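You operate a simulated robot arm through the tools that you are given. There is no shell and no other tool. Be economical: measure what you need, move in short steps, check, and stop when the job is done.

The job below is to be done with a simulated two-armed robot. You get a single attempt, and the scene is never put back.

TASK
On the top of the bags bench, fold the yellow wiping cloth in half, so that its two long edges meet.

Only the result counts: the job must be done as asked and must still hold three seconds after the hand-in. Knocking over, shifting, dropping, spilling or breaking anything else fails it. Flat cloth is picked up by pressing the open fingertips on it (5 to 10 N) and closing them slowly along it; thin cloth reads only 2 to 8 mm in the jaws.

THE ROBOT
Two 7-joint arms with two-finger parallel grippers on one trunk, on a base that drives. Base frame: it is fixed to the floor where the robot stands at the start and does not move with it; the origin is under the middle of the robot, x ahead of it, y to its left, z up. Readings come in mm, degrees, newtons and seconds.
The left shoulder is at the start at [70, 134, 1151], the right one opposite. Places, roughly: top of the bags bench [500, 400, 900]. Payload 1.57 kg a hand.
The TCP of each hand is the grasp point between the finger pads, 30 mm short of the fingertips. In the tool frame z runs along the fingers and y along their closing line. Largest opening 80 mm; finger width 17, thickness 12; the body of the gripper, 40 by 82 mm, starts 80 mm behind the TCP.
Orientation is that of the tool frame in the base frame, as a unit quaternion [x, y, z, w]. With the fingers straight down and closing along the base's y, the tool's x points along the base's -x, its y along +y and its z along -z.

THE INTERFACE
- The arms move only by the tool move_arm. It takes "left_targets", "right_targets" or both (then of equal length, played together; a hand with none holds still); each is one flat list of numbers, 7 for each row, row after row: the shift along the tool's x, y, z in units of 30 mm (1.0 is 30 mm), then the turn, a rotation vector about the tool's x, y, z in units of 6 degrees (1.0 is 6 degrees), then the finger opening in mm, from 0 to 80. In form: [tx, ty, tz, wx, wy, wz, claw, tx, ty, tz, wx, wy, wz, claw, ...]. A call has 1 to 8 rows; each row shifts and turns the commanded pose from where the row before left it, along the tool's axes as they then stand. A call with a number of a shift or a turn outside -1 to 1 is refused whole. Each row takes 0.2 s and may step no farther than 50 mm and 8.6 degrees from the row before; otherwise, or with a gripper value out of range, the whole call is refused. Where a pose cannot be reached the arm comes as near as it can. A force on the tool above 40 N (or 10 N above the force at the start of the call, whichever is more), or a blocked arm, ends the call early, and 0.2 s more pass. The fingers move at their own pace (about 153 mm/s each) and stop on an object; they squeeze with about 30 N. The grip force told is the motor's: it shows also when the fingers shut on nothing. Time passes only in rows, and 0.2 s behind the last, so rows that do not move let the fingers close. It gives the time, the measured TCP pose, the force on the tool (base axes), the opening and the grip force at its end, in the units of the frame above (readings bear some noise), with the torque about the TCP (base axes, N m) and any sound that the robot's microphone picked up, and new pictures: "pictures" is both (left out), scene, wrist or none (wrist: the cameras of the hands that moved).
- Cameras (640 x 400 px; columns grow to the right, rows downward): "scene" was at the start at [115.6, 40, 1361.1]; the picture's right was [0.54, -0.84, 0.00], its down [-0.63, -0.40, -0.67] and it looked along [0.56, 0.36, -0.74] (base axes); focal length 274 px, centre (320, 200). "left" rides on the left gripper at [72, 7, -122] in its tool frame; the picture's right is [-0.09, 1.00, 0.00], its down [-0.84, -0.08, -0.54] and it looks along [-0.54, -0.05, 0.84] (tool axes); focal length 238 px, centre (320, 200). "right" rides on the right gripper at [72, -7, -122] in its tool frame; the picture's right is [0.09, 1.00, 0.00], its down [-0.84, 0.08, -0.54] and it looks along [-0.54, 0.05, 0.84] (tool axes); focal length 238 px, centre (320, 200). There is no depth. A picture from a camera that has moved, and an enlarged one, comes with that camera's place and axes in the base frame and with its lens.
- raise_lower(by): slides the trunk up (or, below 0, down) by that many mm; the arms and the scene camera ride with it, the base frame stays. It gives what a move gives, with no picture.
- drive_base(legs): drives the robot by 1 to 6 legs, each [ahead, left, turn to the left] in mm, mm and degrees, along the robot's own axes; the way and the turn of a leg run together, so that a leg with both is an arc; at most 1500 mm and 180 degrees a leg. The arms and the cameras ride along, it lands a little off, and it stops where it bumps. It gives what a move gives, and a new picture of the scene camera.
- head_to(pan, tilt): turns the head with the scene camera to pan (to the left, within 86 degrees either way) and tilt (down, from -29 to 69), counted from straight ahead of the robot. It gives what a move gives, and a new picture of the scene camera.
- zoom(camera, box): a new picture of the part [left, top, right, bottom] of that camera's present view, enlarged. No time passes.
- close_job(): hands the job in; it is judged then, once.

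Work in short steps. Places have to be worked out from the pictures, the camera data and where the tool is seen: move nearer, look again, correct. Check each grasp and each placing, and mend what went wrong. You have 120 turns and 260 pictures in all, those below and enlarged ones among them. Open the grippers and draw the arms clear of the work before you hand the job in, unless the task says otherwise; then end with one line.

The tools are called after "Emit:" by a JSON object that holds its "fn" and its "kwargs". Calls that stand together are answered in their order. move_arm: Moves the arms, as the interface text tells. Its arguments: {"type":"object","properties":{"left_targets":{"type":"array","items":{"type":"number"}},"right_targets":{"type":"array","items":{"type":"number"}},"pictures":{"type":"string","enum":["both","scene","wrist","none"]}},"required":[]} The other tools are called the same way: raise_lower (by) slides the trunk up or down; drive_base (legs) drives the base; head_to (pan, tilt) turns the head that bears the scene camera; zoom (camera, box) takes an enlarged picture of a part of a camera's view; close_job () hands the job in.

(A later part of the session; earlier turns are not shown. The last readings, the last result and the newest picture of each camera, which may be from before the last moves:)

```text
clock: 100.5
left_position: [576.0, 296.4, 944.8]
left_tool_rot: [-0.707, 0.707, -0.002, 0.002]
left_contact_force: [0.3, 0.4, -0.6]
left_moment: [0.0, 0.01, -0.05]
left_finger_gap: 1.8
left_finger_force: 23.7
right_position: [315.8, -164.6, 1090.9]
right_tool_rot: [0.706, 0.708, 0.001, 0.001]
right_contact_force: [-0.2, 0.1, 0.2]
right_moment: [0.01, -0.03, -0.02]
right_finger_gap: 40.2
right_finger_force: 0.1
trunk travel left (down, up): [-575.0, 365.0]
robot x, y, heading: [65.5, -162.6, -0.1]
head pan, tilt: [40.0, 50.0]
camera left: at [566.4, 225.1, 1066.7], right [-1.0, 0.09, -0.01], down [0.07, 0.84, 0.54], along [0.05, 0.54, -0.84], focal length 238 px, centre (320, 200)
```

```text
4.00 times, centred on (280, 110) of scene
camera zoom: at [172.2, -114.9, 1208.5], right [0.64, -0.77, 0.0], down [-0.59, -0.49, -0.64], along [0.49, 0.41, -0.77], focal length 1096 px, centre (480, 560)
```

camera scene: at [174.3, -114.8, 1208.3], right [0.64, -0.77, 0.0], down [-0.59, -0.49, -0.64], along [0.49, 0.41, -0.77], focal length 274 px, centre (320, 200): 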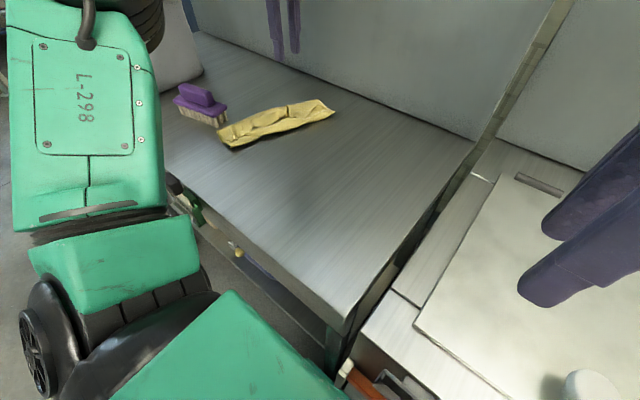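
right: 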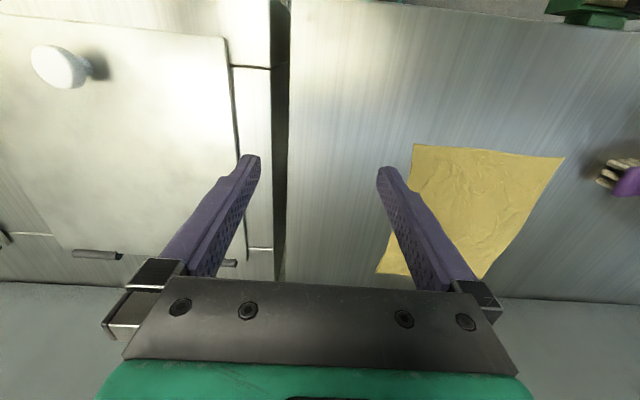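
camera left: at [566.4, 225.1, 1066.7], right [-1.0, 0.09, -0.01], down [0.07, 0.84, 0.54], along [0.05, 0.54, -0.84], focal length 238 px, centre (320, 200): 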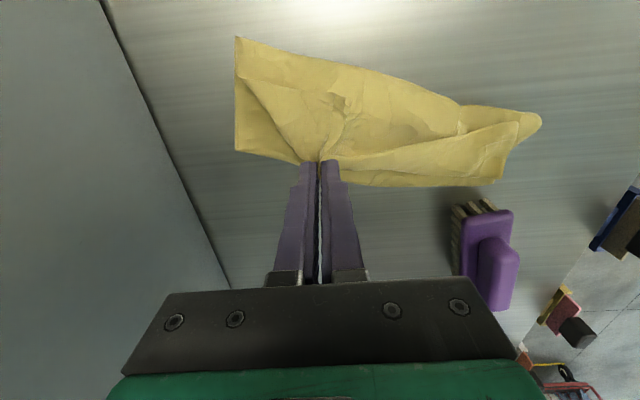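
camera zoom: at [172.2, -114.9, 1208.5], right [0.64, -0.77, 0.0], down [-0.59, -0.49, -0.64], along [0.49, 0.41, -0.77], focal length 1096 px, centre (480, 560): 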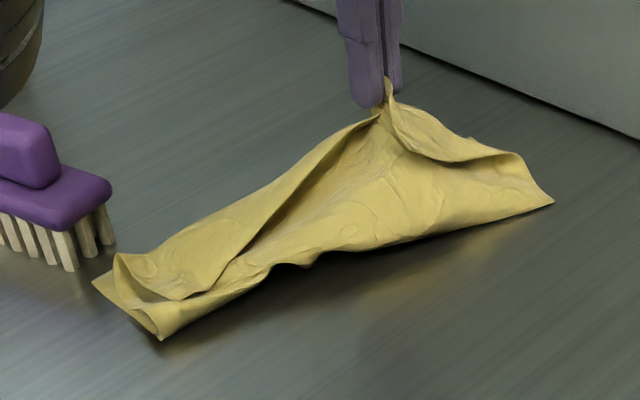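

Tension along the C–B edge looks good and the cloth moved away from the brush; A is at (651,297), D at (409,347). I move the grip to x≈607 and yaw the hand so the flap swings to point outward (+x).

Emit:
{"fn": "move_arm", "kwargs": {"left_targets": [0, -0.5, 0, 0, 0, 0, 0, 0, -0.5, 0.1, 0, 0, 0, 0, 0, 0, 0, 0, 0, -1, 0, 0, 0, 0, 0, 0, -1, 0, 0, 0, 0, 0, 0, -1, 0, 0, 0, 0, 0, 0, -1, 0, 0, 0, 0, 0, 0, -1, 0, 0, 0, 0, 0, 0, -1, 0], "pictures": "none"}}

Emit:
{"fn": "move_arm", "kwargs": {"left_targets": [0, 0, 0, 0, 0, -1, 0, 0, 0, 0, 0, 0, -1, 0, 0, 0, 0, 0, 0, -1, 0, 0, 0, 0, 0, 0, -1, 0], "pictures": "wrist"}}

Emit:
{"fn": "zoom", "kwargs": {"camera": "scene", "box": [200, 60, 360, 160]}}

```text
clock: 102.3
left_position: [588.9, 296.1, 945.4]
left_tool_rot: [0.891, -0.453, 0.003, 0.0]
left_contact_force: [-0.4, 1.0, 0.8]
left_moment: [-0.03, -0.03, -0.02]
left_finger_gap: 1.9
left_finger_force: 23.6
left hand out of reach, approached as far as the arm can: row 2
right_position: [317.0, -163.1, 1091.3]
right_tool_rot: [0.707, 0.708, 0.0, -0.001]
right_contact_force: [0.2, 0.1, -0.3]
right_moment: [-0.01, 0.01, 0.01]
right_finger_gap: 39.9
right_finger_force: 0.0
trunk travel left (down, up): [-575.0, 365.0]
robot x, y, heading: [62.3, -163.9, 0.0]
head pan, tilt: [40.0, 50.0]
```

```text
clock: 103.3
left_position: [588.9, 296.2, 944.6]
left_tool_rot: [0.967, -0.257, 0.003, 0.0]
left_contact_force: [-0.4, 0.3, -0.2]
left_moment: [0.01, 0.04, 0.01]
left_finger_gap: 2.2
left_finger_force: 23.1
right_position: [315.5, -164.1, 1091.3]
right_tool_rot: [0.707, 0.707, 0.0, 0.0]
right_contact_force: [0.0, 0.0, -0.2]
right_moment: [-0.03, -0.01, -0.04]
right_finger_gap: 40.0
right_finger_force: 0.0
trunk travel left (down, up): [-575.0, 365.0]
robot x, y, heading: [66.1, -161.4, -0.0]
head pan, tilt: [40.0, 50.0]
camera left: at [647.3, 255.3, 1066.6], right [-0.58, -0.82, 0.0], down [-0.69, 0.48, 0.54], along [-0.44, 0.31, -0.84], focal length 238 px, centre (320, 200)
```

left: 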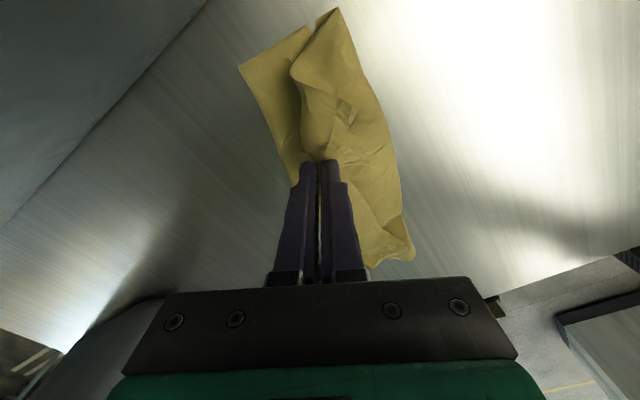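

```text
4.00 times, centred on (280, 110) of scene
camera zoom: at [172.6, -115.0, 1208.4], right [0.64, -0.77, 0.0], down [-0.59, -0.49, -0.64], along [0.49, 0.41, -0.77], focal length 1096 px, centre (480, 560)
```

zoom: 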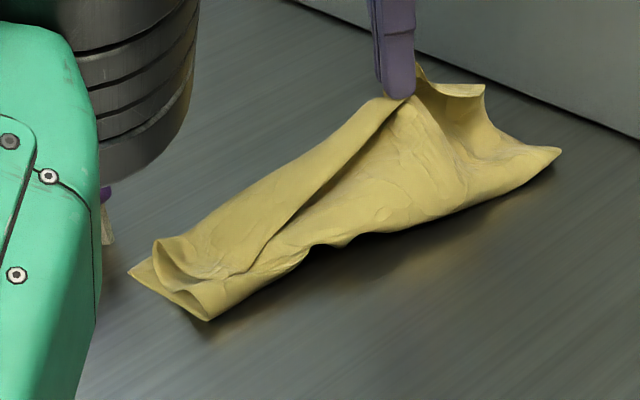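

The yaw worked: the flap now points outward. A is at (674,312), D at (427,340), and the grip should end near (630,301). To reach it I tilt the hand 20° outward (+x) and advance.

Emit:
{"fn": "move_arm", "kwargs": {"left_targets": [0, 0, 0, 0.55, 0.97, 0, 0, 0, 0, 0, 0.55, 0.97, 0, 0, 0, 0, 0, 0.55, 0.97, 0, 0, 0.39, -0.32, 0.55, 0, 0, 0, 0, 0.39, -0.32, 0.55, 0, 0, 0, 0], "pictures": "wrist"}}

Emit:
{"fn": "zoom", "kwargs": {"camera": "scene", "box": [200, 60, 360, 160]}}

```text
clock: 104.5
left_position: [630.6, 301.5, 924.1]
left_tool_rot: [0.951, -0.255, 0.172, -0.044]
left_contact_force: [-0.3, -0.3, 0.7]
left_moment: [0.02, 0.02, 0.01]
left_finger_gap: 1.8
left_finger_force: 23.1
right_position: [317.1, -165.1, 1091.2]
right_tool_rot: [0.707, 0.707, 0.001, -0.001]
right_contact_force: [-0.1, 0.6, -0.6]
right_moment: [-0.01, 0.01, 0.02]
right_finger_gap: 40.0
right_finger_force: 0.1
trunk travel left (down, up): [-575.0, 365.0]
robot x, y, heading: [61.5, -164.6, -0.2]
head pan, tilt: [40.0, 50.0]
camera left: at [642.0, 260.2, 1058.5], right [-0.54, -0.82, -0.2], down [-0.83, 0.49, 0.27], along [-0.12, 0.31, -0.94], focal length 238 px, centre (320, 200)
```

left: 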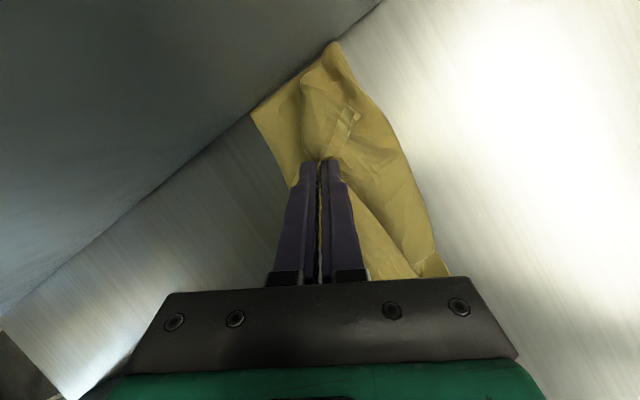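

```text
4.00 times, centred on (280, 110) of scene
camera zoom: at [173.6, -115.0, 1208.3], right [0.64, -0.77, 0.0], down [-0.59, -0.49, -0.64], along [0.49, 0.41, -0.77], focal length 1096 px, centre (480, 560)
```

zoom: 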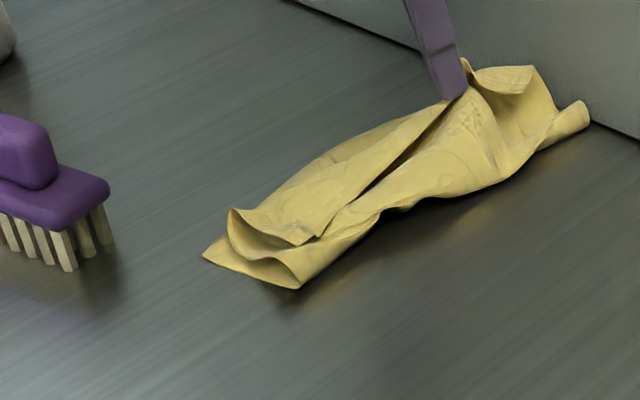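

The whole cloth slid +x with the hand, so relative skew stays; A is now near the wall. I lay B down here with the flap outward and release.

Emit:
{"fn": "move_arm", "kwargs": {"left_targets": [-0.265, -0.12, 0.47, 0, 0, 0, 0, -0.265, -0.12, 0.42, 0, 0, 0, 0, 0, 0, 0, 0, 0, 0, 6, 0, 0, 0, 0, 0, 0, 12, 0, 0, -0.4, 0, 0, 0, 12, 0, 0, -1, 0, 0, 0, 20, 0, 0, -1, 0, 0, 0, 20, 0, 0, -1, 0, 0, 0, 20], "pictures": "wrist"}}

Emit:
{"fn": "zoom", "kwargs": {"camera": "scene", "box": [220, 50, 380, 150]}}

```text
clock: 106.3
left_position: [594.2, 316.1, 992.9]
left_tool_rot: [0.951, -0.254, 0.172, -0.045]
left_contact_force: [0.2, 0.2, 0.9]
left_moment: [0.0, -0.01, -0.01]
left_finger_gap: 19.8
left_finger_force: 0.0
right_position: [316.7, -165.9, 1091.4]
right_tool_rot: [0.707, 0.707, 0.002, 0.0]
right_contact_force: [0.2, 0.1, -0.1]
right_moment: [0.0, 0.0, 0.04]
right_finger_gap: 40.1
right_finger_force: 0.2
trunk travel left (down, up): [-575.0, 365.0]
robot x, y, heading: [63.9, -162.5, 0.1]
head pan, tilt: [40.0, 50.0]
camera left: at [604.6, 275.2, 1127.9], right [-0.54, -0.82, -0.2], down [-0.83, 0.49, 0.27], along [-0.12, 0.31, -0.94], focal length 238 px, centre (320, 200)
```

left: 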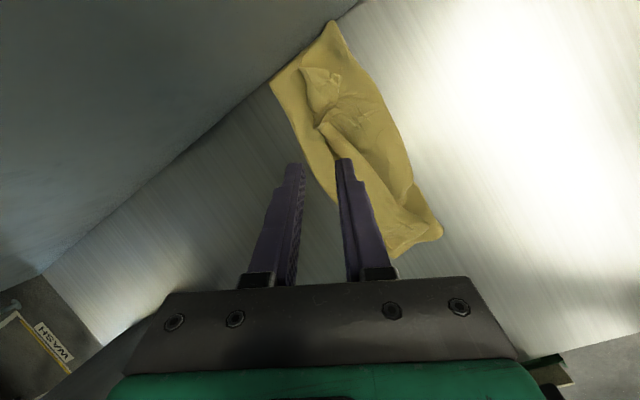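

```text
4.00 times, centred on (300, 100) of scene
camera zoom: at [171.8, -115.5, 1208.5], right [0.64, -0.77, 0.0], down [-0.59, -0.49, -0.64], along [0.49, 0.41, -0.77], focal length 1096 px, centre (400, 600)
```

zoom: 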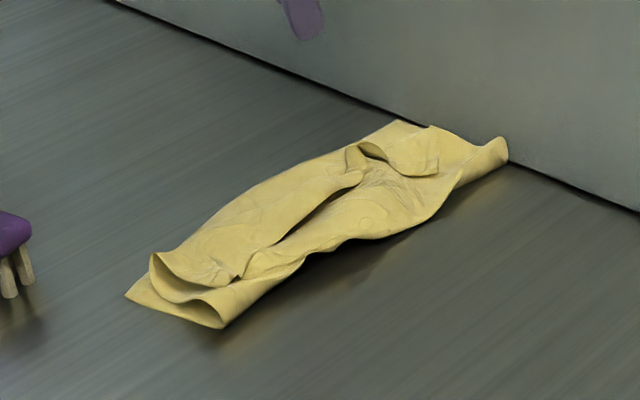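

Both loose flaps keep curling with one hand. The two-hand approach is feasible if I swing the far end B round to the right-front: then C ends on the left and B on the right, both in front of a robot standing near y≈180. I go back down on the B pucker I just released.

Emit:
{"fn": "move_arm", "kwargs": {"left_targets": [0, 0, 1, 0, 0, 0, 22, 0, 0, 1, 0, 0, 0, 22, 0, 0, 1, 0, 0, 0, 22, 0, 0, 0.3, 0, 0, 0, 22], "pictures": "wrist"}}

Emit:
{"fn": "move_arm", "kwargs": {"left_targets": [0, 0, 0.2, 0, 0, 0, 22], "pictures": "none"}}

```text
clock: 107.3
left_position: [627.6, 315.3, 898.2]
left_tool_rot: [0.951, -0.255, 0.172, -0.044]
left_contact_force: [-0.3, 0.2, 0.6]
left_moment: [0.01, -0.02, 0.03]
left_finger_gap: 21.8
left_finger_force: 0.1
right_position: [315.5, -165.1, 1090.9]
right_tool_rot: [0.706, 0.708, 0.001, -0.001]
right_contact_force: [0.4, -0.5, 0.0]
right_moment: [0.0, -0.03, -0.01]
right_finger_gap: 40.0
right_finger_force: 0.0
trunk travel left (down, up): [-575.0, 365.0]
robot x, y, heading: [63.7, -164.8, -0.2]
head pan, tilt: [40.0, 50.0]
camera left: at [640.0, 274.8, 1033.4], right [-0.54, -0.82, -0.2], down [-0.83, 0.49, 0.27], along [-0.12, 0.31, -0.94], focal length 238 px, centre (320, 200)
```

left: 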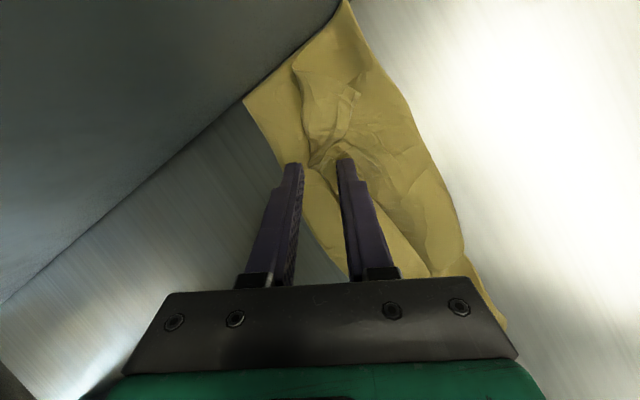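

```text
clock: 107.7
left_position: [629.1, 315.2, 894.7]
left_tool_rot: [0.95, -0.255, 0.173, -0.045]
left_contact_force: [-0.2, 1.3, 8.4]
left_moment: [-0.06, 0.05, -0.04]
left_finger_gap: 20.5
left_finger_force: 0.1
right_position: [316.1, -165.7, 1090.9]
right_tool_rot: [0.706, 0.708, 0.001, -0.001]
right_contact_force: [-0.8, 0.6, 0.7]
right_moment: [-0.01, -0.02, 0.01]
right_finger_gap: 39.8
right_finger_force: 0.1
trunk travel left (down, up): [-575.0, 365.0]
robot x, y, heading: [68.4, -161.2, -0.1]
head pan, tilt: [40.0, 50.0]
```

Contact at 8.4 N with the pucker between the fingers. I close slowly.

Emit:
{"fn": "move_arm", "kwargs": {"left_targets": [0, 0, 0, 0, 0, 0, 18, 0, 0, 0, 0, 0, 0, 16, 0, 0, 0, 0, 0, 0, 14, 0, 0, 0, 0, 0, 0, 12, 0, 0, 0, 0, 0, 0, 10, 0, 0, 0, 0, 0, 0, 8, 0, 0, 0, 0, 0, 0, 6, 0, 0, 0, 0, 0, 0, 4], "pictures": "none"}}

Emit:
{"fn": "move_arm", "kwargs": {"left_targets": [0, 0, 0, 0, 0, 0, 2, 0, 0, 0, 0, 0, 0, 0, 0, 0, 0, 0, 0, 0, 0], "pictures": "wrist"}}

```text
clock: 109.5
left_position: [630.1, 315.5, 894.0]
left_tool_rot: [0.951, -0.254, 0.172, -0.044]
left_contact_force: [0.3, 0.9, 7.1]
left_moment: [0.01, -0.01, -0.02]
left_finger_gap: 3.9
left_finger_force: 0.0
right_position: [314.9, -166.3, 1090.3]
right_tool_rot: [0.706, 0.708, 0.002, 0.0]
right_contact_force: [-0.6, -0.2, 0.3]
right_moment: [0.0, -0.01, -0.01]
right_finger_gap: 39.8
right_finger_force: 0.0
trunk travel left (down, up): [-575.0, 365.0]
robot x, y, heading: [65.1, -157.4, 0.2]
head pan, tilt: [40.0, 50.0]
```

```text
clock: 110.3
left_position: [629.3, 314.2, 894.4]
left_tool_rot: [0.951, -0.255, 0.172, -0.044]
left_contact_force: [-1.0, -0.7, 5.4]
left_moment: [-0.05, 0.02, 0.03]
left_finger_gap: 1.7
left_finger_force: 23.7
right_position: [315.9, -165.1, 1090.9]
right_tool_rot: [0.707, 0.707, 0.001, 0.001]
right_contact_force: [0.0, 0.2, -1.0]
right_moment: [0.02, 0.01, 0.0]
right_finger_gap: 40.2
right_finger_force: 0.0
trunk travel left (down, up): [-575.0, 365.0]
robot x, y, heading: [69.1, -158.5, -0.1]
head pan, tilt: [40.0, 50.0]
camera left: at [641.1, 273.7, 1028.8], right [-0.54, -0.82, -0.2], down [-0.83, 0.49, 0.27], along [-0.12, 0.31, -0.94], focal length 238 px, centre (320, 200)
```

left: 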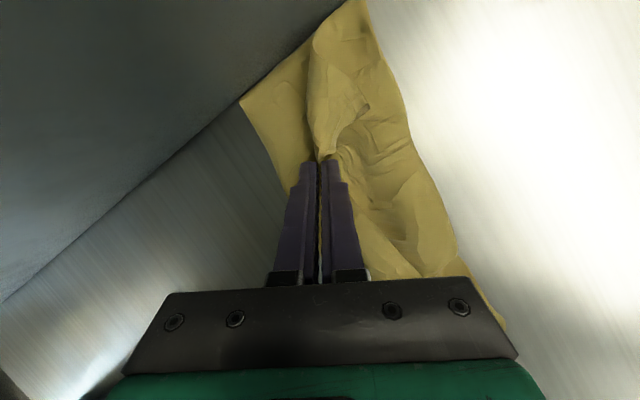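

Gripped. I lift 25 mm and swing the far end round along an arc toward the right-front.

Emit:
{"fn": "move_arm", "kwargs": {"left_targets": [0.25, -0.14, -0.78, 0, 0, 0, 0, 0.02, 0.98, -0.17, 0, 0, 0, 0, 0.02, 0.98, -0.17, 0, 0, 0, 0, 0.02, 0.98, -0.17, 0, 0, 0, 0, 0.02, 0.98, -0.17, 0, 0, 0, 0, -0.27, 0.92, -0.25, 0, 0, 0, 0, -0.27, 0.92, -0.25, 0, 0, 0, 0, -0.27, 0.92, -0.25, 0, 0, 0, 0], "pictures": "scene"}}

```text
clock: 112.1
left_position: [502.4, 157.7, 918.2]
left_tool_rot: [0.95, -0.255, 0.172, -0.041]
left_contact_force: [-0.3, -0.2, 0.2]
left_moment: [-0.03, 0.01, 0.02]
left_finger_gap: 1.8
left_finger_force: 23.7
left hand out of reach, approached as far as the arm can: row 8
right_position: [314.3, -165.9, 1092.4]
right_tool_rot: [0.707, 0.707, 0.002, 0.0]
right_contact_force: [-0.1, -0.3, 0.0]
right_moment: [0.0, -0.01, -0.01]
right_finger_gap: 40.1
right_finger_force: 0.0
trunk travel left (down, up): [-575.0, 365.0]
robot x, y, heading: [62.7, -167.8, -0.3]
head pan, tilt: [40.0, 50.0]
camera scene: at [171.5, -115.6, 1208.6], right [0.64, -0.77, 0.0], down [-0.59, -0.49, -0.64], along [0.49, 0.41, -0.77], focal length 274 px, centre (320, 200)
```

scene: 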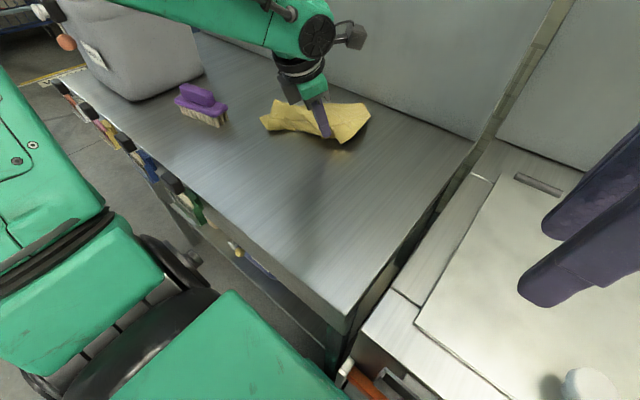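

The cloth end follows. The wrist is at a limit with this yaw, so I undo the tilt and yaw (which turns the same way as the swing) before going on.

Emit:
{"fn": "move_arm", "kwargs": {"left_targets": [0, 0, 0, -0.55, -0.97, 0, 0, 0, 0, 0, -0.55, -0.97, 0, 0, 0, 0, 0, -0.55, -0.97, 0, 0, 0, 0, 0, 0, 0, 1, 0, 0, 0, 0, 0, 0, 1, 0, 0, 0, 0, 0, 0, 1, 0, 0, 0, 0, 0, 0, 1, 0, 0, 0, 0, 0, 0, 1, 0], "pictures": "none"}}

Emit:
{"fn": "move_arm", "kwargs": {"left_targets": [0, 0, 0, 0, 0, 1, 0, 0, 0, 0, 0, 0, 1, 0, 0, 0, 0, 0, 0, 1, 0, 0, 0, 0, 0, 0, 1, 0, 0, 0, 0, 0, 0, 1, 0, 0.7, 0.6, 0, 0, 0, 0, 0, 0.7, 0.6, 0, 0, 0, 0, 0, 0.7, 0.6, 0, 0, 0, 0, 0], "pictures": "both"}}

```text
clock: 113.9
left_position: [504.3, 159.1, 919.2]
left_tool_rot: [0.866, -0.5, 0.004, 0.0]
left_contact_force: [0.5, -0.2, 1.0]
left_moment: [-0.02, 0.01, 0.01]
left_finger_gap: 1.8
left_finger_force: 23.2
right_position: [317.6, -163.7, 1090.6]
right_tool_rot: [0.706, 0.708, -0.001, 0.0]
right_contact_force: [1.0, 0.2, -0.1]
right_moment: [-0.01, 0.05, 0.02]
right_finger_gap: 40.2
right_finger_force: 0.0
trunk travel left (down, up): [-575.0, 365.0]
robot x, y, heading: [64.4, -163.8, -0.1]
head pan, tilt: [40.0, 50.0]
```

```text
clock: 115.7
left_position: [449.5, 94.3, 917.1]
left_tool_rot: [-0.707, 0.707, -0.002, 0.001]
left_contact_force: [0.2, 0.3, 0.3]
left_moment: [0.03, 0.02, 0.01]
left_finger_gap: 1.9
left_finger_force: 23.0
right_position: [315.1, -164.8, 1091.8]
right_tool_rot: [0.706, 0.708, 0.001, 0.0]
right_contact_force: [0.3, 0.1, 1.0]
right_moment: [0.01, -0.02, 0.02]
right_finger_gap: 39.9
right_finger_force: 0.0
trunk travel left (down, up): [-575.0, 365.0]
robot x, y, heading: [66.9, -161.6, -0.1]
head pan, tilt: [40.0, 50.0]
camera scene: at [171.9, -115.6, 1208.5], right [0.64, -0.77, 0.0], down [-0.59, -0.49, -0.64], along [0.49, 0.41, -0.77], focal length 274 px, centre (320, 200)
camera left: at [440.4, 23.0, 1040.3], right [-1.0, 0.09, -0.01], down [0.07, 0.84, 0.54], along [0.06, 0.54, -0.84], focal length 238 px, centre (320, 200)
```

scene: 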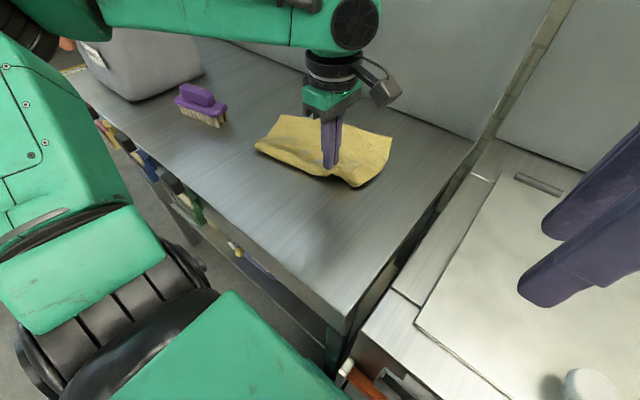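
left: 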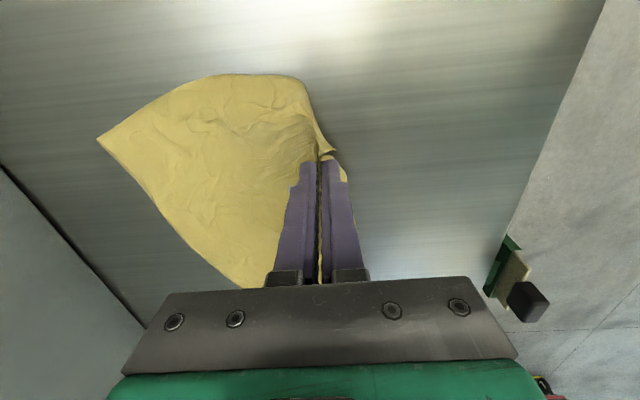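

The cloth came fully open and turned as wanted: B (held) is near (462,41), C near (414,244), A near (610,62) and D near (540,270), so the long edge C–B faces the robot. I release B and lift, then drive left to stand centred at about y=142.

Emit:
{"fn": "move_arm", "kwargs": {"left_targets": [0, 0, 0.6, 0, 0, 0, 0, 0, 0, 0, 0, 0, 0, 6, 0, 0, 0, 0, 0, 0, 14, 0, 0, -0.5, 0, 0, 0, 14, 0, 0, -1, 0, 0, 0, 30, 0, 0, -1, 0, 0, 0, 30, 0, 0.6, -1, 0, 0, 0, 30, 0, 0.6, -1, 0, 0, 0, 30], "pictures": "none"}}

Emit:
{"fn": "drive_base", "kwargs": {"legs": [[-35, 0, 0], [0, 305, 0], [20, 0, 0]]}}

```text
clock: 117.5
left_position: [411.9, 95.4, 1034.5]
left_tool_rot: [0.707, -0.707, 0.004, -0.002]
left_contact_force: [-0.1, 0.6, 0.0]
left_moment: [0.02, -0.04, -0.01]
left_finger_gap: 30.1
left_finger_force: 0.0
right_position: [314.5, -165.5, 1090.6]
right_tool_rot: [0.707, 0.707, 0.001, 0.001]
right_contact_force: [0.0, -0.9, 0.4]
right_moment: [-0.02, -0.02, 0.0]
right_finger_gap: 40.2
right_finger_force: 0.0
trunk travel left (down, up): [-575.0, 365.0]
robot x, y, heading: [65.8, -161.6, -0.2]
head pan, tilt: [40.0, 50.0]
```

```text
clock: 120.4
left_position: [397.2, 400.5, 1035.8]
left_tool_rot: [-0.706, 0.708, -0.003, 0.003]
left_contact_force: [0.1, -0.1, 0.2]
left_moment: [0.03, 0.0, 0.03]
left_finger_gap: 30.0
left_finger_force: 0.1
right_position: [299.9, 141.1, 1092.5]
right_tool_rot: [0.707, 0.707, 0.003, 0.0]
right_contact_force: [0.2, -0.7, 0.2]
right_moment: [-0.01, -0.02, -0.02]
right_finger_gap: 40.1
right_finger_force: 0.1
trunk travel left (down, up): [-575.0, 365.0]
robot x, y, heading: [49.2, 147.4, -0.1]
head pan, tilt: [40.0, 50.0]
camera scene: at [155.7, 190.6, 1208.8], right [0.64, -0.77, 0.0], down [-0.59, -0.49, -0.64], along [0.5, 0.41, -0.76], focal length 274 px, centre (320, 200)
```

scene: 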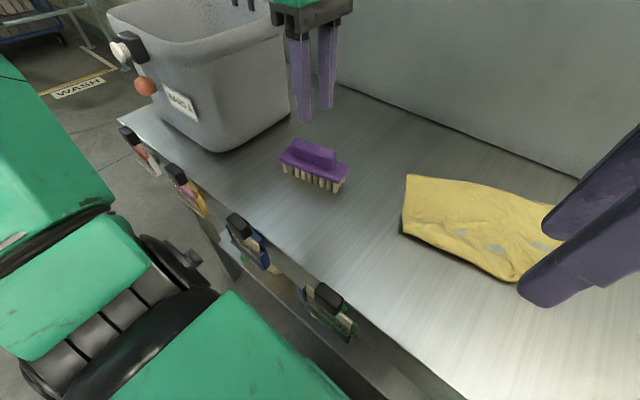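

Now I turn both grippers back to close along y, and point the head at the cloth.

Emit:
{"fn": "move_arm", "kwargs": {"left_targets": [0.8, 0, 0, 0, 0, 0, 30, 0.8, 0, 0, 0, 0, 0, 30, 0, 0, 0, 0, 0, 1, 30, 0, 0, 0, 0, 0, 1, 30, 0, 0, 0, 0, 0, 1, 30, 0, 0, 0, 0, 0, 1, 30, 0, 0, 0, 0, 0, 1, 30, 0, 0, 0, 0, 0, 1, 30], "right_targets": [-0.8, 0, 0, 0, 0, 0, 30, -0.8, 0, 0, 0, 0, 0, 30, 0, 0, 0, 0, 0, -1, 30, 0, 0, 0, 0, 0, -1, 30, 0, 0, 0, 0, 0, -1, 30, 0, 0, 0, 0, 0, -1, 30, 0, 0, 0, 0, 0, -1, 30, 0, 0, 0, 0, 0, -1, 30], "pictures": "none"}}

Emit:
{"fn": "move_arm", "kwargs": {"left_targets": [0, 0, 0, 0, 0, 1, 30, 0, 0, 0, 0, 0, 1, 30, 0, 0, 0, 0, 0, 1, 30, 0, 0, 0, 0, 0, 1, 30, 0, 0, 0, 0, 0, 1, 30, 0, 0, 0, 0, 0, 1, 30, 0, 0, 0, 0, 0, 1, 30], "right_targets": [0, 0, 0, 0, 0, -1, 30, 0, 0, 0, 0, 0, -1, 30, 0, 0, 0, 0, 0, -1, 30, 0, 0, 0, 0, 0, -1, 30, 0, 0, 0, 0, 0, -1, 30, 0, 0, 0, 0, 0, -1, 30, 0, 0, 0, 0, 0, -1, 30], "pictures": "none"}}

Emit:
{"fn": "move_arm", "kwargs": {"left_targets": [0, 0, 0, 0, 0, 1, 30, 0, 0, 0, 0, 0, 1, 30], "right_targets": [0, 0, 0, 0, 0, -1, 30, 0, 0, 0, 0, 0, -1, 30], "pictures": "none"}}

Emit:
{"fn": "head_to", "kwargs": {"pan": 0, "tilt": 55}}

```text
clock: 122.2
left_position: [398.8, 353.6, 1034.9]
left_tool_rot: [-0.452, 0.892, -0.002, 0.002]
left_contact_force: [0.4, -0.2, -0.6]
left_moment: [0.05, -0.02, 0.02]
left_finger_gap: 30.3
left_finger_force: 0.2
right_position: [302.0, 94.6, 1090.9]
right_tool_rot: [0.454, 0.891, 0.0, 0.0]
right_contact_force: [0.5, -0.4, 0.9]
right_moment: [0.05, 0.02, 0.03]
right_finger_gap: 29.9
right_finger_force: 0.0
trunk travel left (down, up): [-575.0, 365.0]
robot x, y, heading: [49.0, 146.9, -0.1]
head pan, tilt: [40.0, 50.0]
```

```text
clock: 123.1
left_position: [398.2, 352.5, 1035.1]
left_tool_rot: [-0.29, 0.957, -0.004, 0.003]
left_contact_force: [0.4, -0.2, 0.1]
left_moment: [-0.02, 0.02, 0.0]
left_finger_gap: 29.8
left_finger_force: 0.0
right_position: [306.0, 95.2, 1089.9]
right_tool_rot: [0.303, 0.953, 0.002, 0.0]
right_contact_force: [8.9, 20.6, 5.5]
right_moment: [-2.5, 1.72, -2.07]
right_finger_gap: 30.0
right_finger_force: 0.2
trunk travel left (down, up): [-575.0, 365.0]
robot x, y, heading: [48.6, 144.6, -0.2]
head pan, tilt: [40.0, 50.0]
stopped in row 4 (right hand): the force on the tool passed its limit (the readings are from after the stop); the commanded pose is now the measured one
```

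```text
clock: 123.5
left_position: [399.1, 353.9, 1035.9]
left_tool_rot: [-0.266, 0.964, -0.004, 0.002]
left_contact_force: [0.8, 0.5, 0.2]
left_moment: [-0.01, 0.01, -0.01]
left_finger_gap: 30.1
left_finger_force: 0.1
right_position: [307.3, 96.7, 1087.4]
right_tool_rot: [0.286, 0.958, 0.003, 0.0]
right_contact_force: [12.7, 24.5, 9.0]
right_moment: [-3.04, 2.32, -2.54]
right_finger_gap: 29.9
right_finger_force: 0.1
trunk travel left (down, up): [-575.0, 365.0]
robot x, y, heading: [52.1, 140.8, -0.1]
head pan, tilt: [40.0, 50.0]
stopped in row 1 (right hand): the force on the tool passed its limit (the readings are from after the stop); the commanded pose is now the measured one
```

```text
clock: 124.5
left_position: [397.8, 352.4, 1035.3]
left_tool_rot: [-0.265, 0.964, -0.003, 0.003]
left_contact_force: [-0.7, -0.1, -0.1]
left_moment: [-0.02, 0.0, 0.0]
left_finger_gap: 30.0
left_finger_force: 0.1
right_position: [306.9, 95.6, 1089.2]
right_tool_rot: [0.281, 0.96, 0.001, 0.0]
right_contact_force: [-0.3, -0.7, -0.4]
right_moment: [0.01, 0.01, 0.0]
right_finger_gap: 29.9
right_finger_force: 0.0
trunk travel left (down, up): [-575.0, 365.0]
robot x, y, heading: [50.9, 145.3, 0.1]
head pan, tilt: [0.0, 55.0]
camera scene: at [171.3, 141.8, 1201.9], right [0.0, -1.0, 0.0], down [-0.82, 0.0, -0.57], along [0.57, 0.0, -0.82], focal length 274 px, centre (320, 200)
```

scene: 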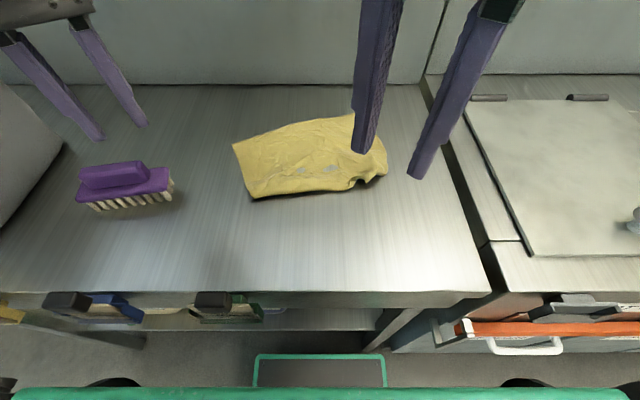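

The right wrist camera brushed the robot's own head while turning in close. I move the right hand forward and right first, then finish both yaws.

Emit:
{"fn": "move_arm", "kwargs": {"left_targets": [0, 0, 0, 0, 0, 0, 30, 0, 0, 0, 0, 0, 0, 30, 0, 0, 0, 0, 0, 1, 30, 0, 0, 0, 0, 0, 1, 30, 0, 0, 0, 0, 0, 1, 30, 0, 0, 0, 0, 0, 1, 30, 0, 0, 0, 0, 0, 1, 30, 0, 0, 0, 0, 0, 0.1, 30], "right_targets": [-0.9, -0.06, 0, 0, 0, 0, 30, -0.9, -0.06, 0, 0, 0, 0, 30, -0.9, -0.06, 0, 0, 0, -0.9, 30, -0.9, -0.06, 0, 0, 0, -0.9, 30, 0, 0, 0, 0, 0, -0.9, 30, 0, 0, 0, 0, 0, -0.9, 30, 0, 0, 0, 0, 0, -0.9, 30, 0, 0, 0, 0, 0, -0.9, 30], "pictures": "both"}}

```text
clock: 126.3
left_position: [398.3, 351.3, 1034.8]
left_tool_rot: [0.0, 1.0, -0.002, 0.004]
left_contact_force: [0.1, -0.5, -0.4]
left_moment: [-0.03, -0.02, 0.01]
left_finger_gap: 30.1
left_finger_force: 0.1
right_position: [395.2, 34.4, 1088.1]
right_tool_rot: [0.002, 1.0, 0.002, 0.002]
right_contact_force: [-0.3, 0.5, -0.3]
right_moment: [0.0, 0.03, 0.0]
right_finger_gap: 29.7
right_finger_force: 0.1
trunk travel left (down, up): [-575.0, 365.0]
robot x, y, heading: [48.9, 146.8, 0.1]
head pan, tilt: [0.0, 55.0]
camera scene: at [171.2, 141.7, 1201.9], right [0.0, -1.0, 0.0], down [-0.82, 0.0, -0.57], along [0.57, 0.0, -0.82], focal length 274 px, centre (320, 200)
camera right: at [323.2, 27.0, 1210.7], right [-0.09, 1.0, 0.0], down [0.84, 0.07, 0.54], along [0.54, 0.05, -0.84], focal length 238 px, centre (320, 200)
camera left: at [324.9, 359.6, 1155.9], right [0.09, 1.0, 0.0], down [0.83, -0.07, 0.55], along [0.55, -0.05, -0.84], focal length 238 px, centre (320, 200)
```

scene: 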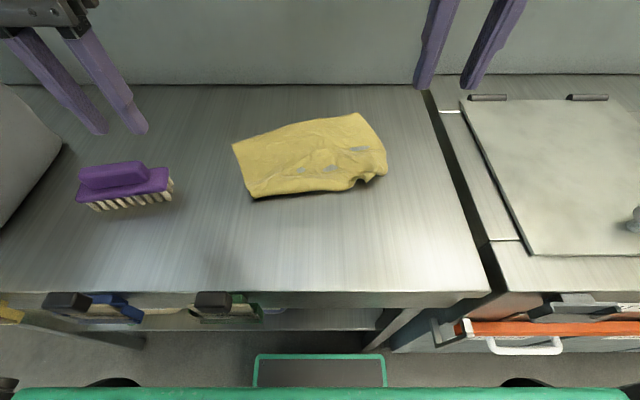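
right: 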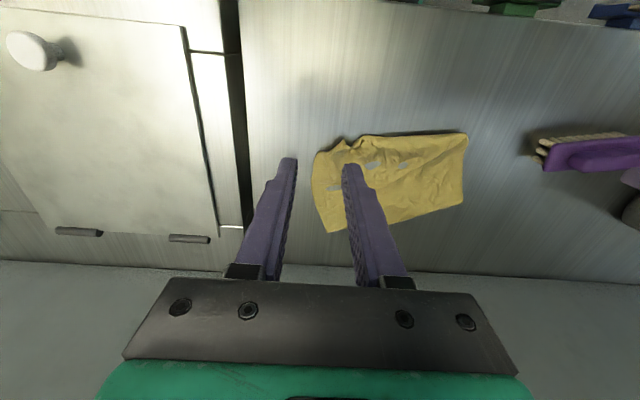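
left: 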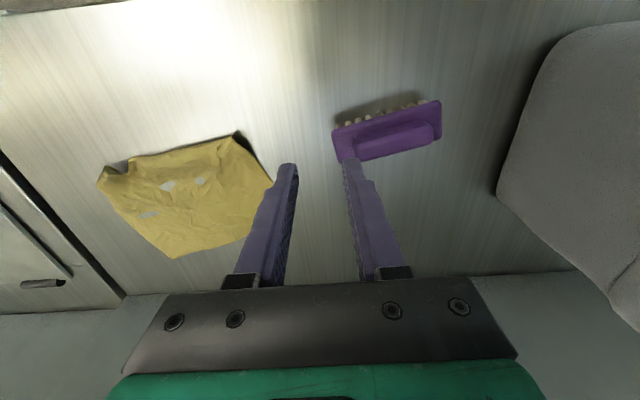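

Clear view. I zoom in to measure the corners for the two grips.

Emit:
{"fn": "zoom", "kwargs": {"camera": "scene", "box": [210, 95, 418, 225]}}

```text
3.08 times, centred on (314, 160) of scene
camera zoom: at [171.2, 141.7, 1201.9], right [0.0, -1.0, 0.0], down [-0.82, 0.0, -0.57], along [0.57, 0.0, -0.82], focal length 843 px, centre (338, 323)
```

zoom: 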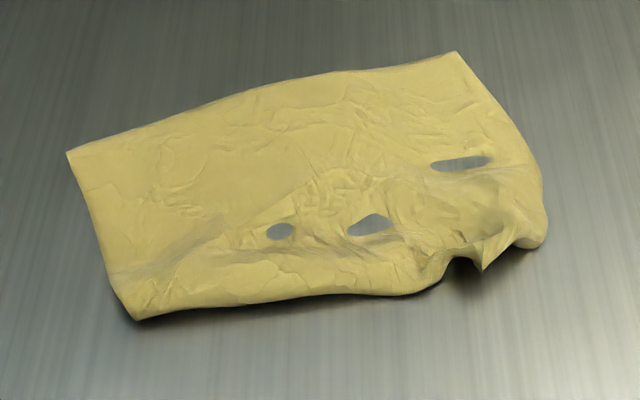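

C is at (411,241) and B's tip stands up at (442,66). I bring the left hand over (424,218) and the right hand over (450,68) together.

Emit:
{"fn": "move_arm", "kwargs": {"left_targets": [-0.124, -0.633, 0.62, 0, 0, 0, 24, -0.124, -0.633, 0.62, 0, 0, 0, 24, -0.124, -0.633, 0.62, 0, 0, 0, 24, -0.124, -0.633, 0.62, 0, 0, 0, 24, -0.124, -0.633, 0.62, 0, 0, 0, 24, -0.124, -0.633, 0.62, 0, 0, 0, 24, -0.124, -0.633, 0.5, 0, 0, 0, 24], "right_targets": [-0.26, 0.16, 0.87, 0, 0, 0, 30, -0.26, 0.16, 0.87, 0, 0, 0, 30, -0.26, 0.16, 0.87, 0, 0, 0, 30, -0.26, 0.16, 0.87, 0, 0, 0, 30, -0.26, 0.16, 0.87, 0, 0, 0, 30, -0.26, 0.16, 0.87, 0, 0, 0, 30, -0.26, 0.16, 0.5, 0, 0, 0, 30], "pictures": "both"}}

```text
clock: 128.0
left_position: [426.9, 218.3, 908.1]
left_tool_rot: [-0.001, 1.0, -0.002, 0.004]
left_contact_force: [-0.3, -0.2, -0.1]
left_moment: [-0.02, 0.01, -0.01]
left_finger_gap: 24.1
left_finger_force: 0.0
right_position: [450.6, 66.7, 917.9]
right_tool_rot: [0.002, 1.0, 0.002, 0.001]
right_contact_force: [1.2, -0.4, -0.9]
right_moment: [0.04, -0.01, 0.01]
right_finger_gap: 30.1
right_finger_force: 0.0
trunk travel left (down, up): [-575.0, 365.0]
robot x, y, heading: [54.4, 142.7, -0.1]
head pan, tilt: [0.0, 55.0]
camera scene: at [172.6, 141.6, 1201.8], right [0.0, -1.0, 0.0], down [-0.82, 0.0, -0.57], along [0.57, 0.0, -0.82], focal length 274 px, centre (320, 200)
camera right: at [379.4, 60.4, 1038.4], right [-0.09, 1.0, 0.0], down [0.84, 0.07, 0.54], along [0.54, 0.05, -0.84], focal length 238 px, centre (320, 200)
camera left: at [353.2, 226.2, 1028.8], right [0.09, 1.0, 0.0], down [0.83, -0.07, 0.55], along [0.55, -0.05, -0.84], focal length 238 px, centre (320, 200)
```

scene: 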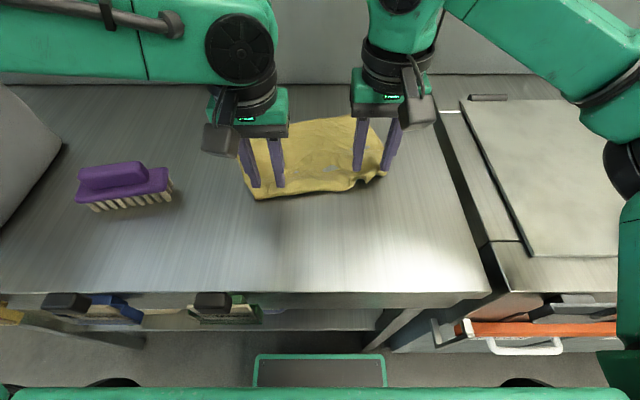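
right: 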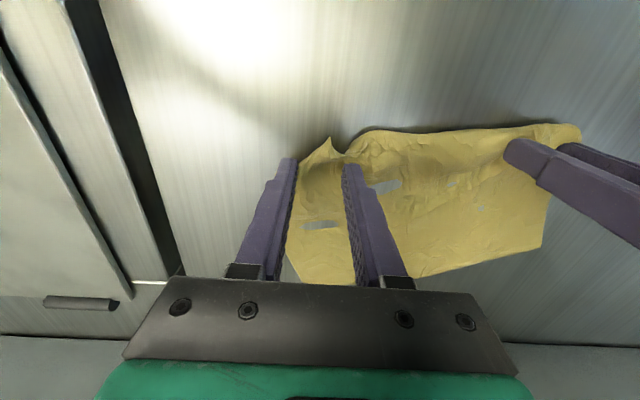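
left: 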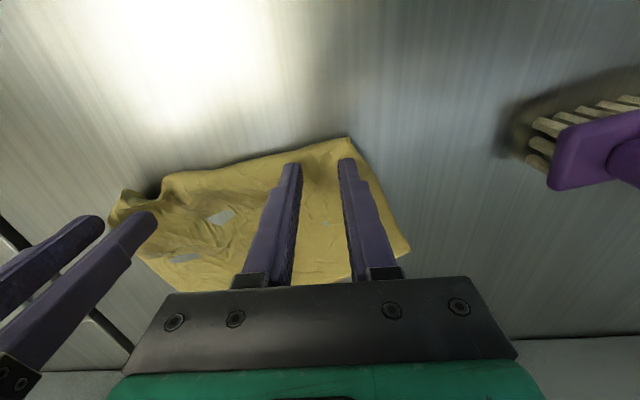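

Both hands are in place. I zoom each wrist camera to fine-tune the grips.

Emit:
{"fn": "zoom", "kwargs": {"camera": "right", "box": [240, 100, 440, 225]}}

Emit:
{"fn": "zoom", "kwargs": {"camera": "left", "box": [220, 100, 420, 225]}}

```text
3.20 times, centred on (340, 162) of right
camera zoom: at [379.4, 60.4, 1038.4], right [-0.09, 1.0, 0.0], down [0.84, 0.07, 0.54], along [0.54, 0.05, -0.84], focal length 763 px, centre (256, 320)
```

zoom: 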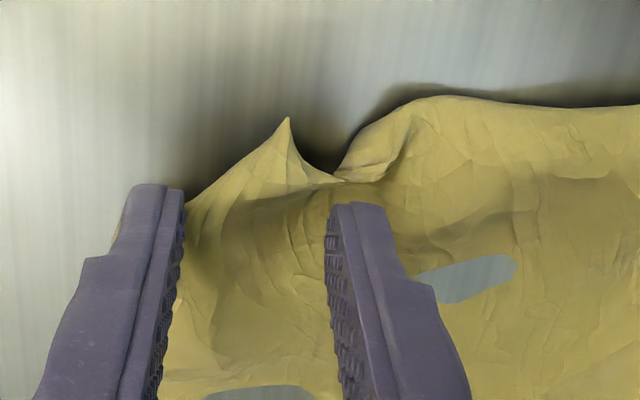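

```text
3.20 times, centred on (320, 162) of left
camera zoom: at [353.2, 226.2, 1028.8], right [0.09, 1.0, 0.0], down [0.83, -0.07, 0.55], along [0.55, -0.05, -0.84], focal length 763 px, centre (320, 320)
```

zoom: 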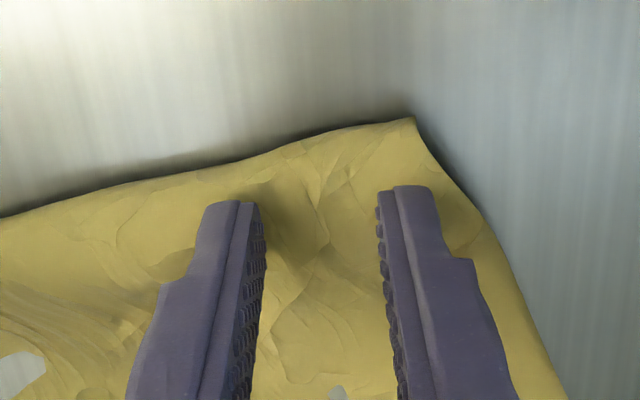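

Small corrections: the right hand goes 6 mm in +y and 4 mm back with a 20 mm gap, the left 5 mm back and 4 mm outward; then both descend near contact.

Emit:
{"fn": "move_arm", "kwargs": {"left_targets": [0.17, 0.13, 0.2, 0, 0, 0, 24, 0, 0, 0.25, 0, 0, 0, 24], "right_targets": [0.13, 0.2, 0.4, 0, 0, 0, 20, 0, 0, 0.4, 0, 0, 0, 20], "pictures": "none"}}

Emit:
{"fn": "move_arm", "kwargs": {"left_targets": [0, 0, 0.07, 0, 0, 0, 24, 0, 0, 0, 0, 0, 0, 24], "right_targets": [0, 0, 0.07, 0, 0, 0, 20, 0, 0, 0, 0, 0, 0, 20], "pictures": "none"}}

```text
clock: 128.6
left_position: [421.3, 221.9, 895.3]
left_tool_rot: [-0.001, 1.0, -0.001, 0.003]
left_contact_force: [0.1, -0.1, 0.6]
left_moment: [0.0, 0.02, 0.01]
left_finger_gap: 23.9
left_finger_force: 0.0
right_position: [446.5, 70.9, 892.8]
right_tool_rot: [0.003, 1.0, 0.001, 0.001]
right_contact_force: [-0.3, 0.8, 1.2]
right_moment: [0.05, -0.01, 0.03]
right_finger_gap: 20.2
right_finger_force: 0.1
trunk travel left (down, up): [-575.0, 365.0]
robot x, y, heading: [46.2, 143.8, -0.1]
head pan, tilt: [0.0, 55.0]
```

```text
clock: 129.2
left_position: [420.5, 222.6, 893.3]
left_tool_rot: [-0.001, 1.0, -0.002, 0.004]
left_contact_force: [0.5, -0.2, -0.2]
left_moment: [0.03, 0.01, -0.02]
left_finger_gap: 24.3
left_finger_force: 0.1
right_position: [446.2, 73.7, 892.3]
right_tool_rot: [0.002, 1.0, 0.002, 0.002]
right_contact_force: [1.7, -1.1, 8.7]
right_moment: [-0.05, -0.03, -0.02]
right_finger_gap: 20.6
right_finger_force: 0.2
trunk travel left (down, up): [-575.0, 365.0]
robot x, y, heading: [49.0, 147.7, 0.0]
head pan, tilt: [0.0, 55.0]
```

The right hand presses at 8.7 N; the left needs about 2 mm more. I bring the left into contact while the right starts closing slowly.

Emit:
{"fn": "move_arm", "kwargs": {"left_targets": [0, 0, 0.06, 0, 0, 0, 24, 0, 0, 0.02, 0, 0, 0, 24, 0, 0, 0, 0, 0, 0, 24, 0, 0, 0, 0, 0, 0, 24], "right_targets": [0, 0, 0, 0, 0, 0, 18, 0, 0, 0, 0, 0, 0, 16, 0, 0, 0, 0, 0, 0, 14, 0, 0, 0, 0, 0, 0, 12], "pictures": "none"}}

```text
clock: 130.2
left_position: [419.4, 221.8, 892.1]
left_tool_rot: [-0.003, 1.0, -0.001, 0.006]
left_contact_force: [1.2, 0.5, 14.1]
left_moment: [0.19, 0.07, 0.0]
left_finger_gap: 24.4
left_finger_force: 0.4
right_position: [446.1, 75.0, 892.1]
right_tool_rot: [0.003, 1.0, 0.002, 0.002]
right_contact_force: [0.0, 0.5, 3.5]
right_moment: [-0.01, -0.03, -0.01]
right_finger_gap: 13.8
right_finger_force: 0.9
trunk travel left (down, up): [-575.0, 365.0]
robot x, y, heading: [50.0, 145.6, -0.2]
head pan, tilt: [0.0, 55.0]
```

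I ease the left slightly, press the right slightly, and keep both closing slowly.

Emit:
{"fn": "move_arm", "kwargs": {"left_targets": [0, 0, -0.035, 0, 0, 0, 23, 0, 0, 0, 0, 0, 0, 21, 0, 0, 0, 0, 0, 0, 19, 0, 0, 0, 0, 0, 0, 17, 0, 0, 0, 0, 0, 0, 15, 0, 0, 0, 0, 0, 0, 13, 0, 0, 0, 0, 0, 0, 11, 0, 0, 0, 0, 0, 0, 9], "right_targets": [0, 0, 0.035, 0, 0, 0, 12, 0, 0, 0, 0, 0, 0, 10, 0, 0, 0, 0, 0, 0, 8, 0, 0, 0, 0, 0, 0, 6, 0, 0, 0, 0, 0, 0, 4, 0, 0, 0, 0, 0, 0, 2, 0, 0, 0, 0, 0, 0, 0, 0, 0, 0, 0, 0, 0, 0], "pictures": "none"}}

Emit:
{"fn": "move_arm", "kwargs": {"left_targets": [0, 0, 0, 0, 0, 0, 7, 0, 0, 0, 0, 0, 0, 5, 0, 0, 0, 0, 0, 0, 3, 0, 0, 0, 0, 0, 0, 1, 0, 0, 0, 0, 0, 0, 0, 0, 0, 0, 0, 0, 0, 0], "pictures": "both"}}

```text
clock: 131.9
left_position: [419.8, 223.2, 893.0]
left_tool_rot: [-0.002, 1.0, -0.002, 0.004]
left_contact_force: [-0.6, -0.3, 0.4]
left_moment: [-0.01, -0.01, 0.03]
left_finger_gap: 9.1
left_finger_force: 0.0
right_position: [445.4, 72.9, 891.2]
right_tool_rot: [0.002, 1.0, 0.002, 0.002]
right_contact_force: [1.3, -1.7, 27.1]
right_moment: [-0.09, -0.1, -0.03]
right_finger_gap: 8.3
right_finger_force: 27.3
trunk travel left (down, up): [-575.0, 365.0]
robot x, y, heading: [52.8, 144.3, 0.0]
head pan, tilt: [0.0, 55.0]
```

```text
clock: 133.3
left_position: [419.3, 224.1, 893.1]
left_tool_rot: [-0.002, 1.0, -0.002, 0.005]
left_contact_force: [0.4, -1.1, 0.5]
left_moment: [0.01, 0.0, 0.01]
left_finger_gap: 0.0
left_finger_force: 20.8
right_position: [445.1, 74.3, 891.4]
right_tool_rot: [0.003, 1.0, 0.002, 0.002]
right_contact_force: [5.2, -2.9, 31.7]
right_moment: [-0.11, -0.18, 0.01]
right_finger_gap: 8.3
right_finger_force: 27.8
trunk travel left (down, up): [-575.0, 365.0]
robot x, y, heading: [53.4, 144.4, 0.1]
head pan, tilt: [0.0, 55.0]
camera scene: at [168.6, 141.7, 1202.3], right [0.0, -1.0, 0.0], down [-0.82, 0.0, -0.58], along [0.58, 0.0, -0.82], focal length 274 px, centre (320, 200)
camera left: at [344.9, 230.1, 1014.1], right [0.09, 1.0, 0.0], down [0.83, -0.07, 0.55], along [0.55, -0.05, -0.83], focal length 238 px, centre (320, 200)
```

scene: 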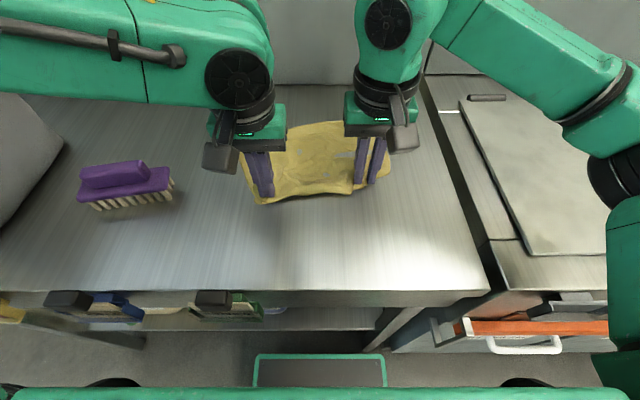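
left: 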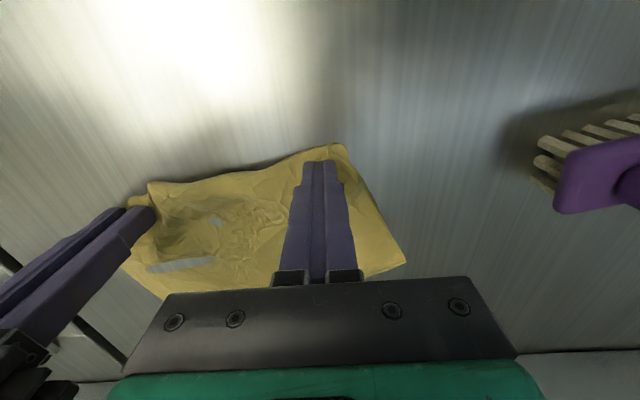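

The right hand holds a firm 8 mm bunch (I raise it a few mm to relieve the press). The left lost contact and closed on nothing; I reopen and press it again.

Emit:
{"fn": "move_arm", "kwargs": {"left_targets": [0, 0, -0.4, 0, 0, 0, 0, 0, -0.1, 0, 0, 0, 0, 24, 0, 0, 0.4, 0, 0, 0, 24, 0, 0, 0.03, 0, 0, 0, 24, 0, 0, 0, 0, 0, 0, 24], "right_targets": [0, 0, -0.15, 0, 0, 0, 0, 0, 0, -0.1, 0, 0, 0, 0, 0, 0, 0, 0, 0, 0, 0, 0, 0, 0, 0, 0, 0, 0, 0, 0, 0, 0, 0, 0, 0], "pictures": "wrist"}}

```text
clock: 134.6
left_position: [419.7, 219.8, 892.7]
left_tool_rot: [-0.002, 1.0, -0.002, 0.005]
left_contact_force: [0.5, 1.0, 3.6]
left_moment: [0.03, 0.0, 0.01]
left_finger_gap: 23.9
left_finger_force: 0.1
right_position: [445.5, 72.4, 897.8]
right_tool_rot: [0.001, 1.0, 0.002, 0.002]
right_contact_force: [0.1, -2.0, 12.3]
right_moment: [-0.1, -0.14, 0.0]
right_finger_gap: 2.6
right_finger_force: 23.9
trunk travel left (down, up): [-575.0, 365.0]
robot x, y, heading: [51.3, 145.6, -0.3]
head pan, tilt: [0.0, 55.0]
camera right: at [372.8, 66.5, 1020.0], right [-0.09, 1.0, 0.0], down [0.83, 0.07, 0.55], along [0.54, 0.05, -0.84], focal length 238 px, centre (320, 200)
camera left: at [345.3, 226.3, 1013.2], right [0.09, 1.0, 0.0], down [0.83, -0.07, 0.55], along [0.55, -0.05, -0.83], focal length 238 px, centre (320, 200)
```

right: 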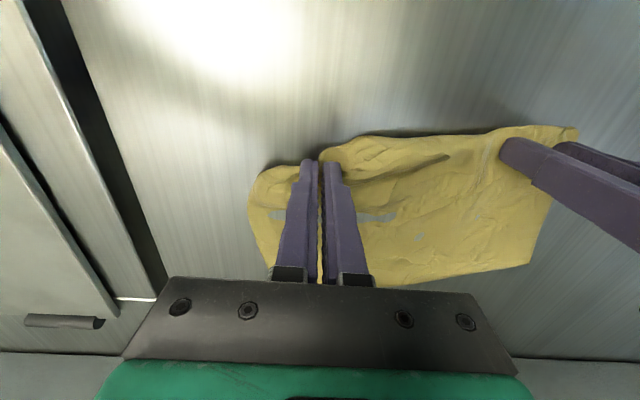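
left: 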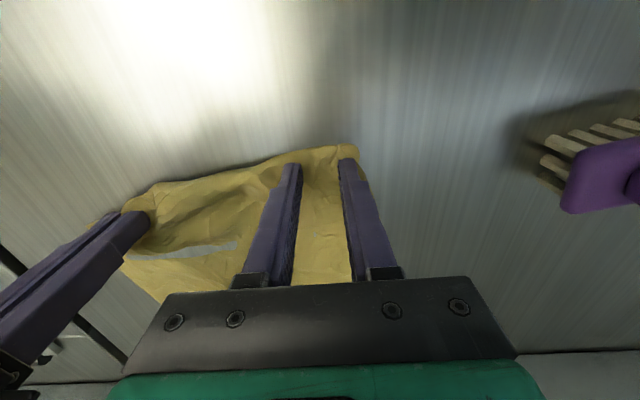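

The right now holds 2.6 mm. The left's outer finger is on the cloth's edge, so I shift it 7 mm inward and press again.

Emit:
{"fn": "move_arm", "kwargs": {"left_targets": [0, 0, -0.25, 0, 0, 0, 24, 0, -0.25, 0, 0, 0, 0, 24, 0, 0, 0.25, 0, 0, 0, 24, 0, 0, 0.04, 0, 0, 0, 24, 0, 0, 0, 0, 0, 0, 24], "pictures": "none"}}

```text
clock: 135.8
left_position: [419.5, 211.0, 892.2]
left_tool_rot: [-0.002, 1.0, -0.002, 0.006]
left_contact_force: [-0.2, 0.3, 14.5]
left_moment: [0.3, 0.1, -0.02]
left_finger_gap: 23.9
left_finger_force: 0.2
right_position: [445.2, 73.0, 898.1]
right_tool_rot: [0.003, 1.0, 0.002, 0.003]
right_contact_force: [2.7, -1.9, 11.2]
right_moment: [-0.13, -0.16, -0.03]
right_finger_gap: 2.3
right_finger_force: 23.9
trunk travel left (down, up): [-575.0, 365.0]
robot x, y, heading: [49.5, 146.8, -0.2]
head pan, tilt: [0.0, 55.0]
```

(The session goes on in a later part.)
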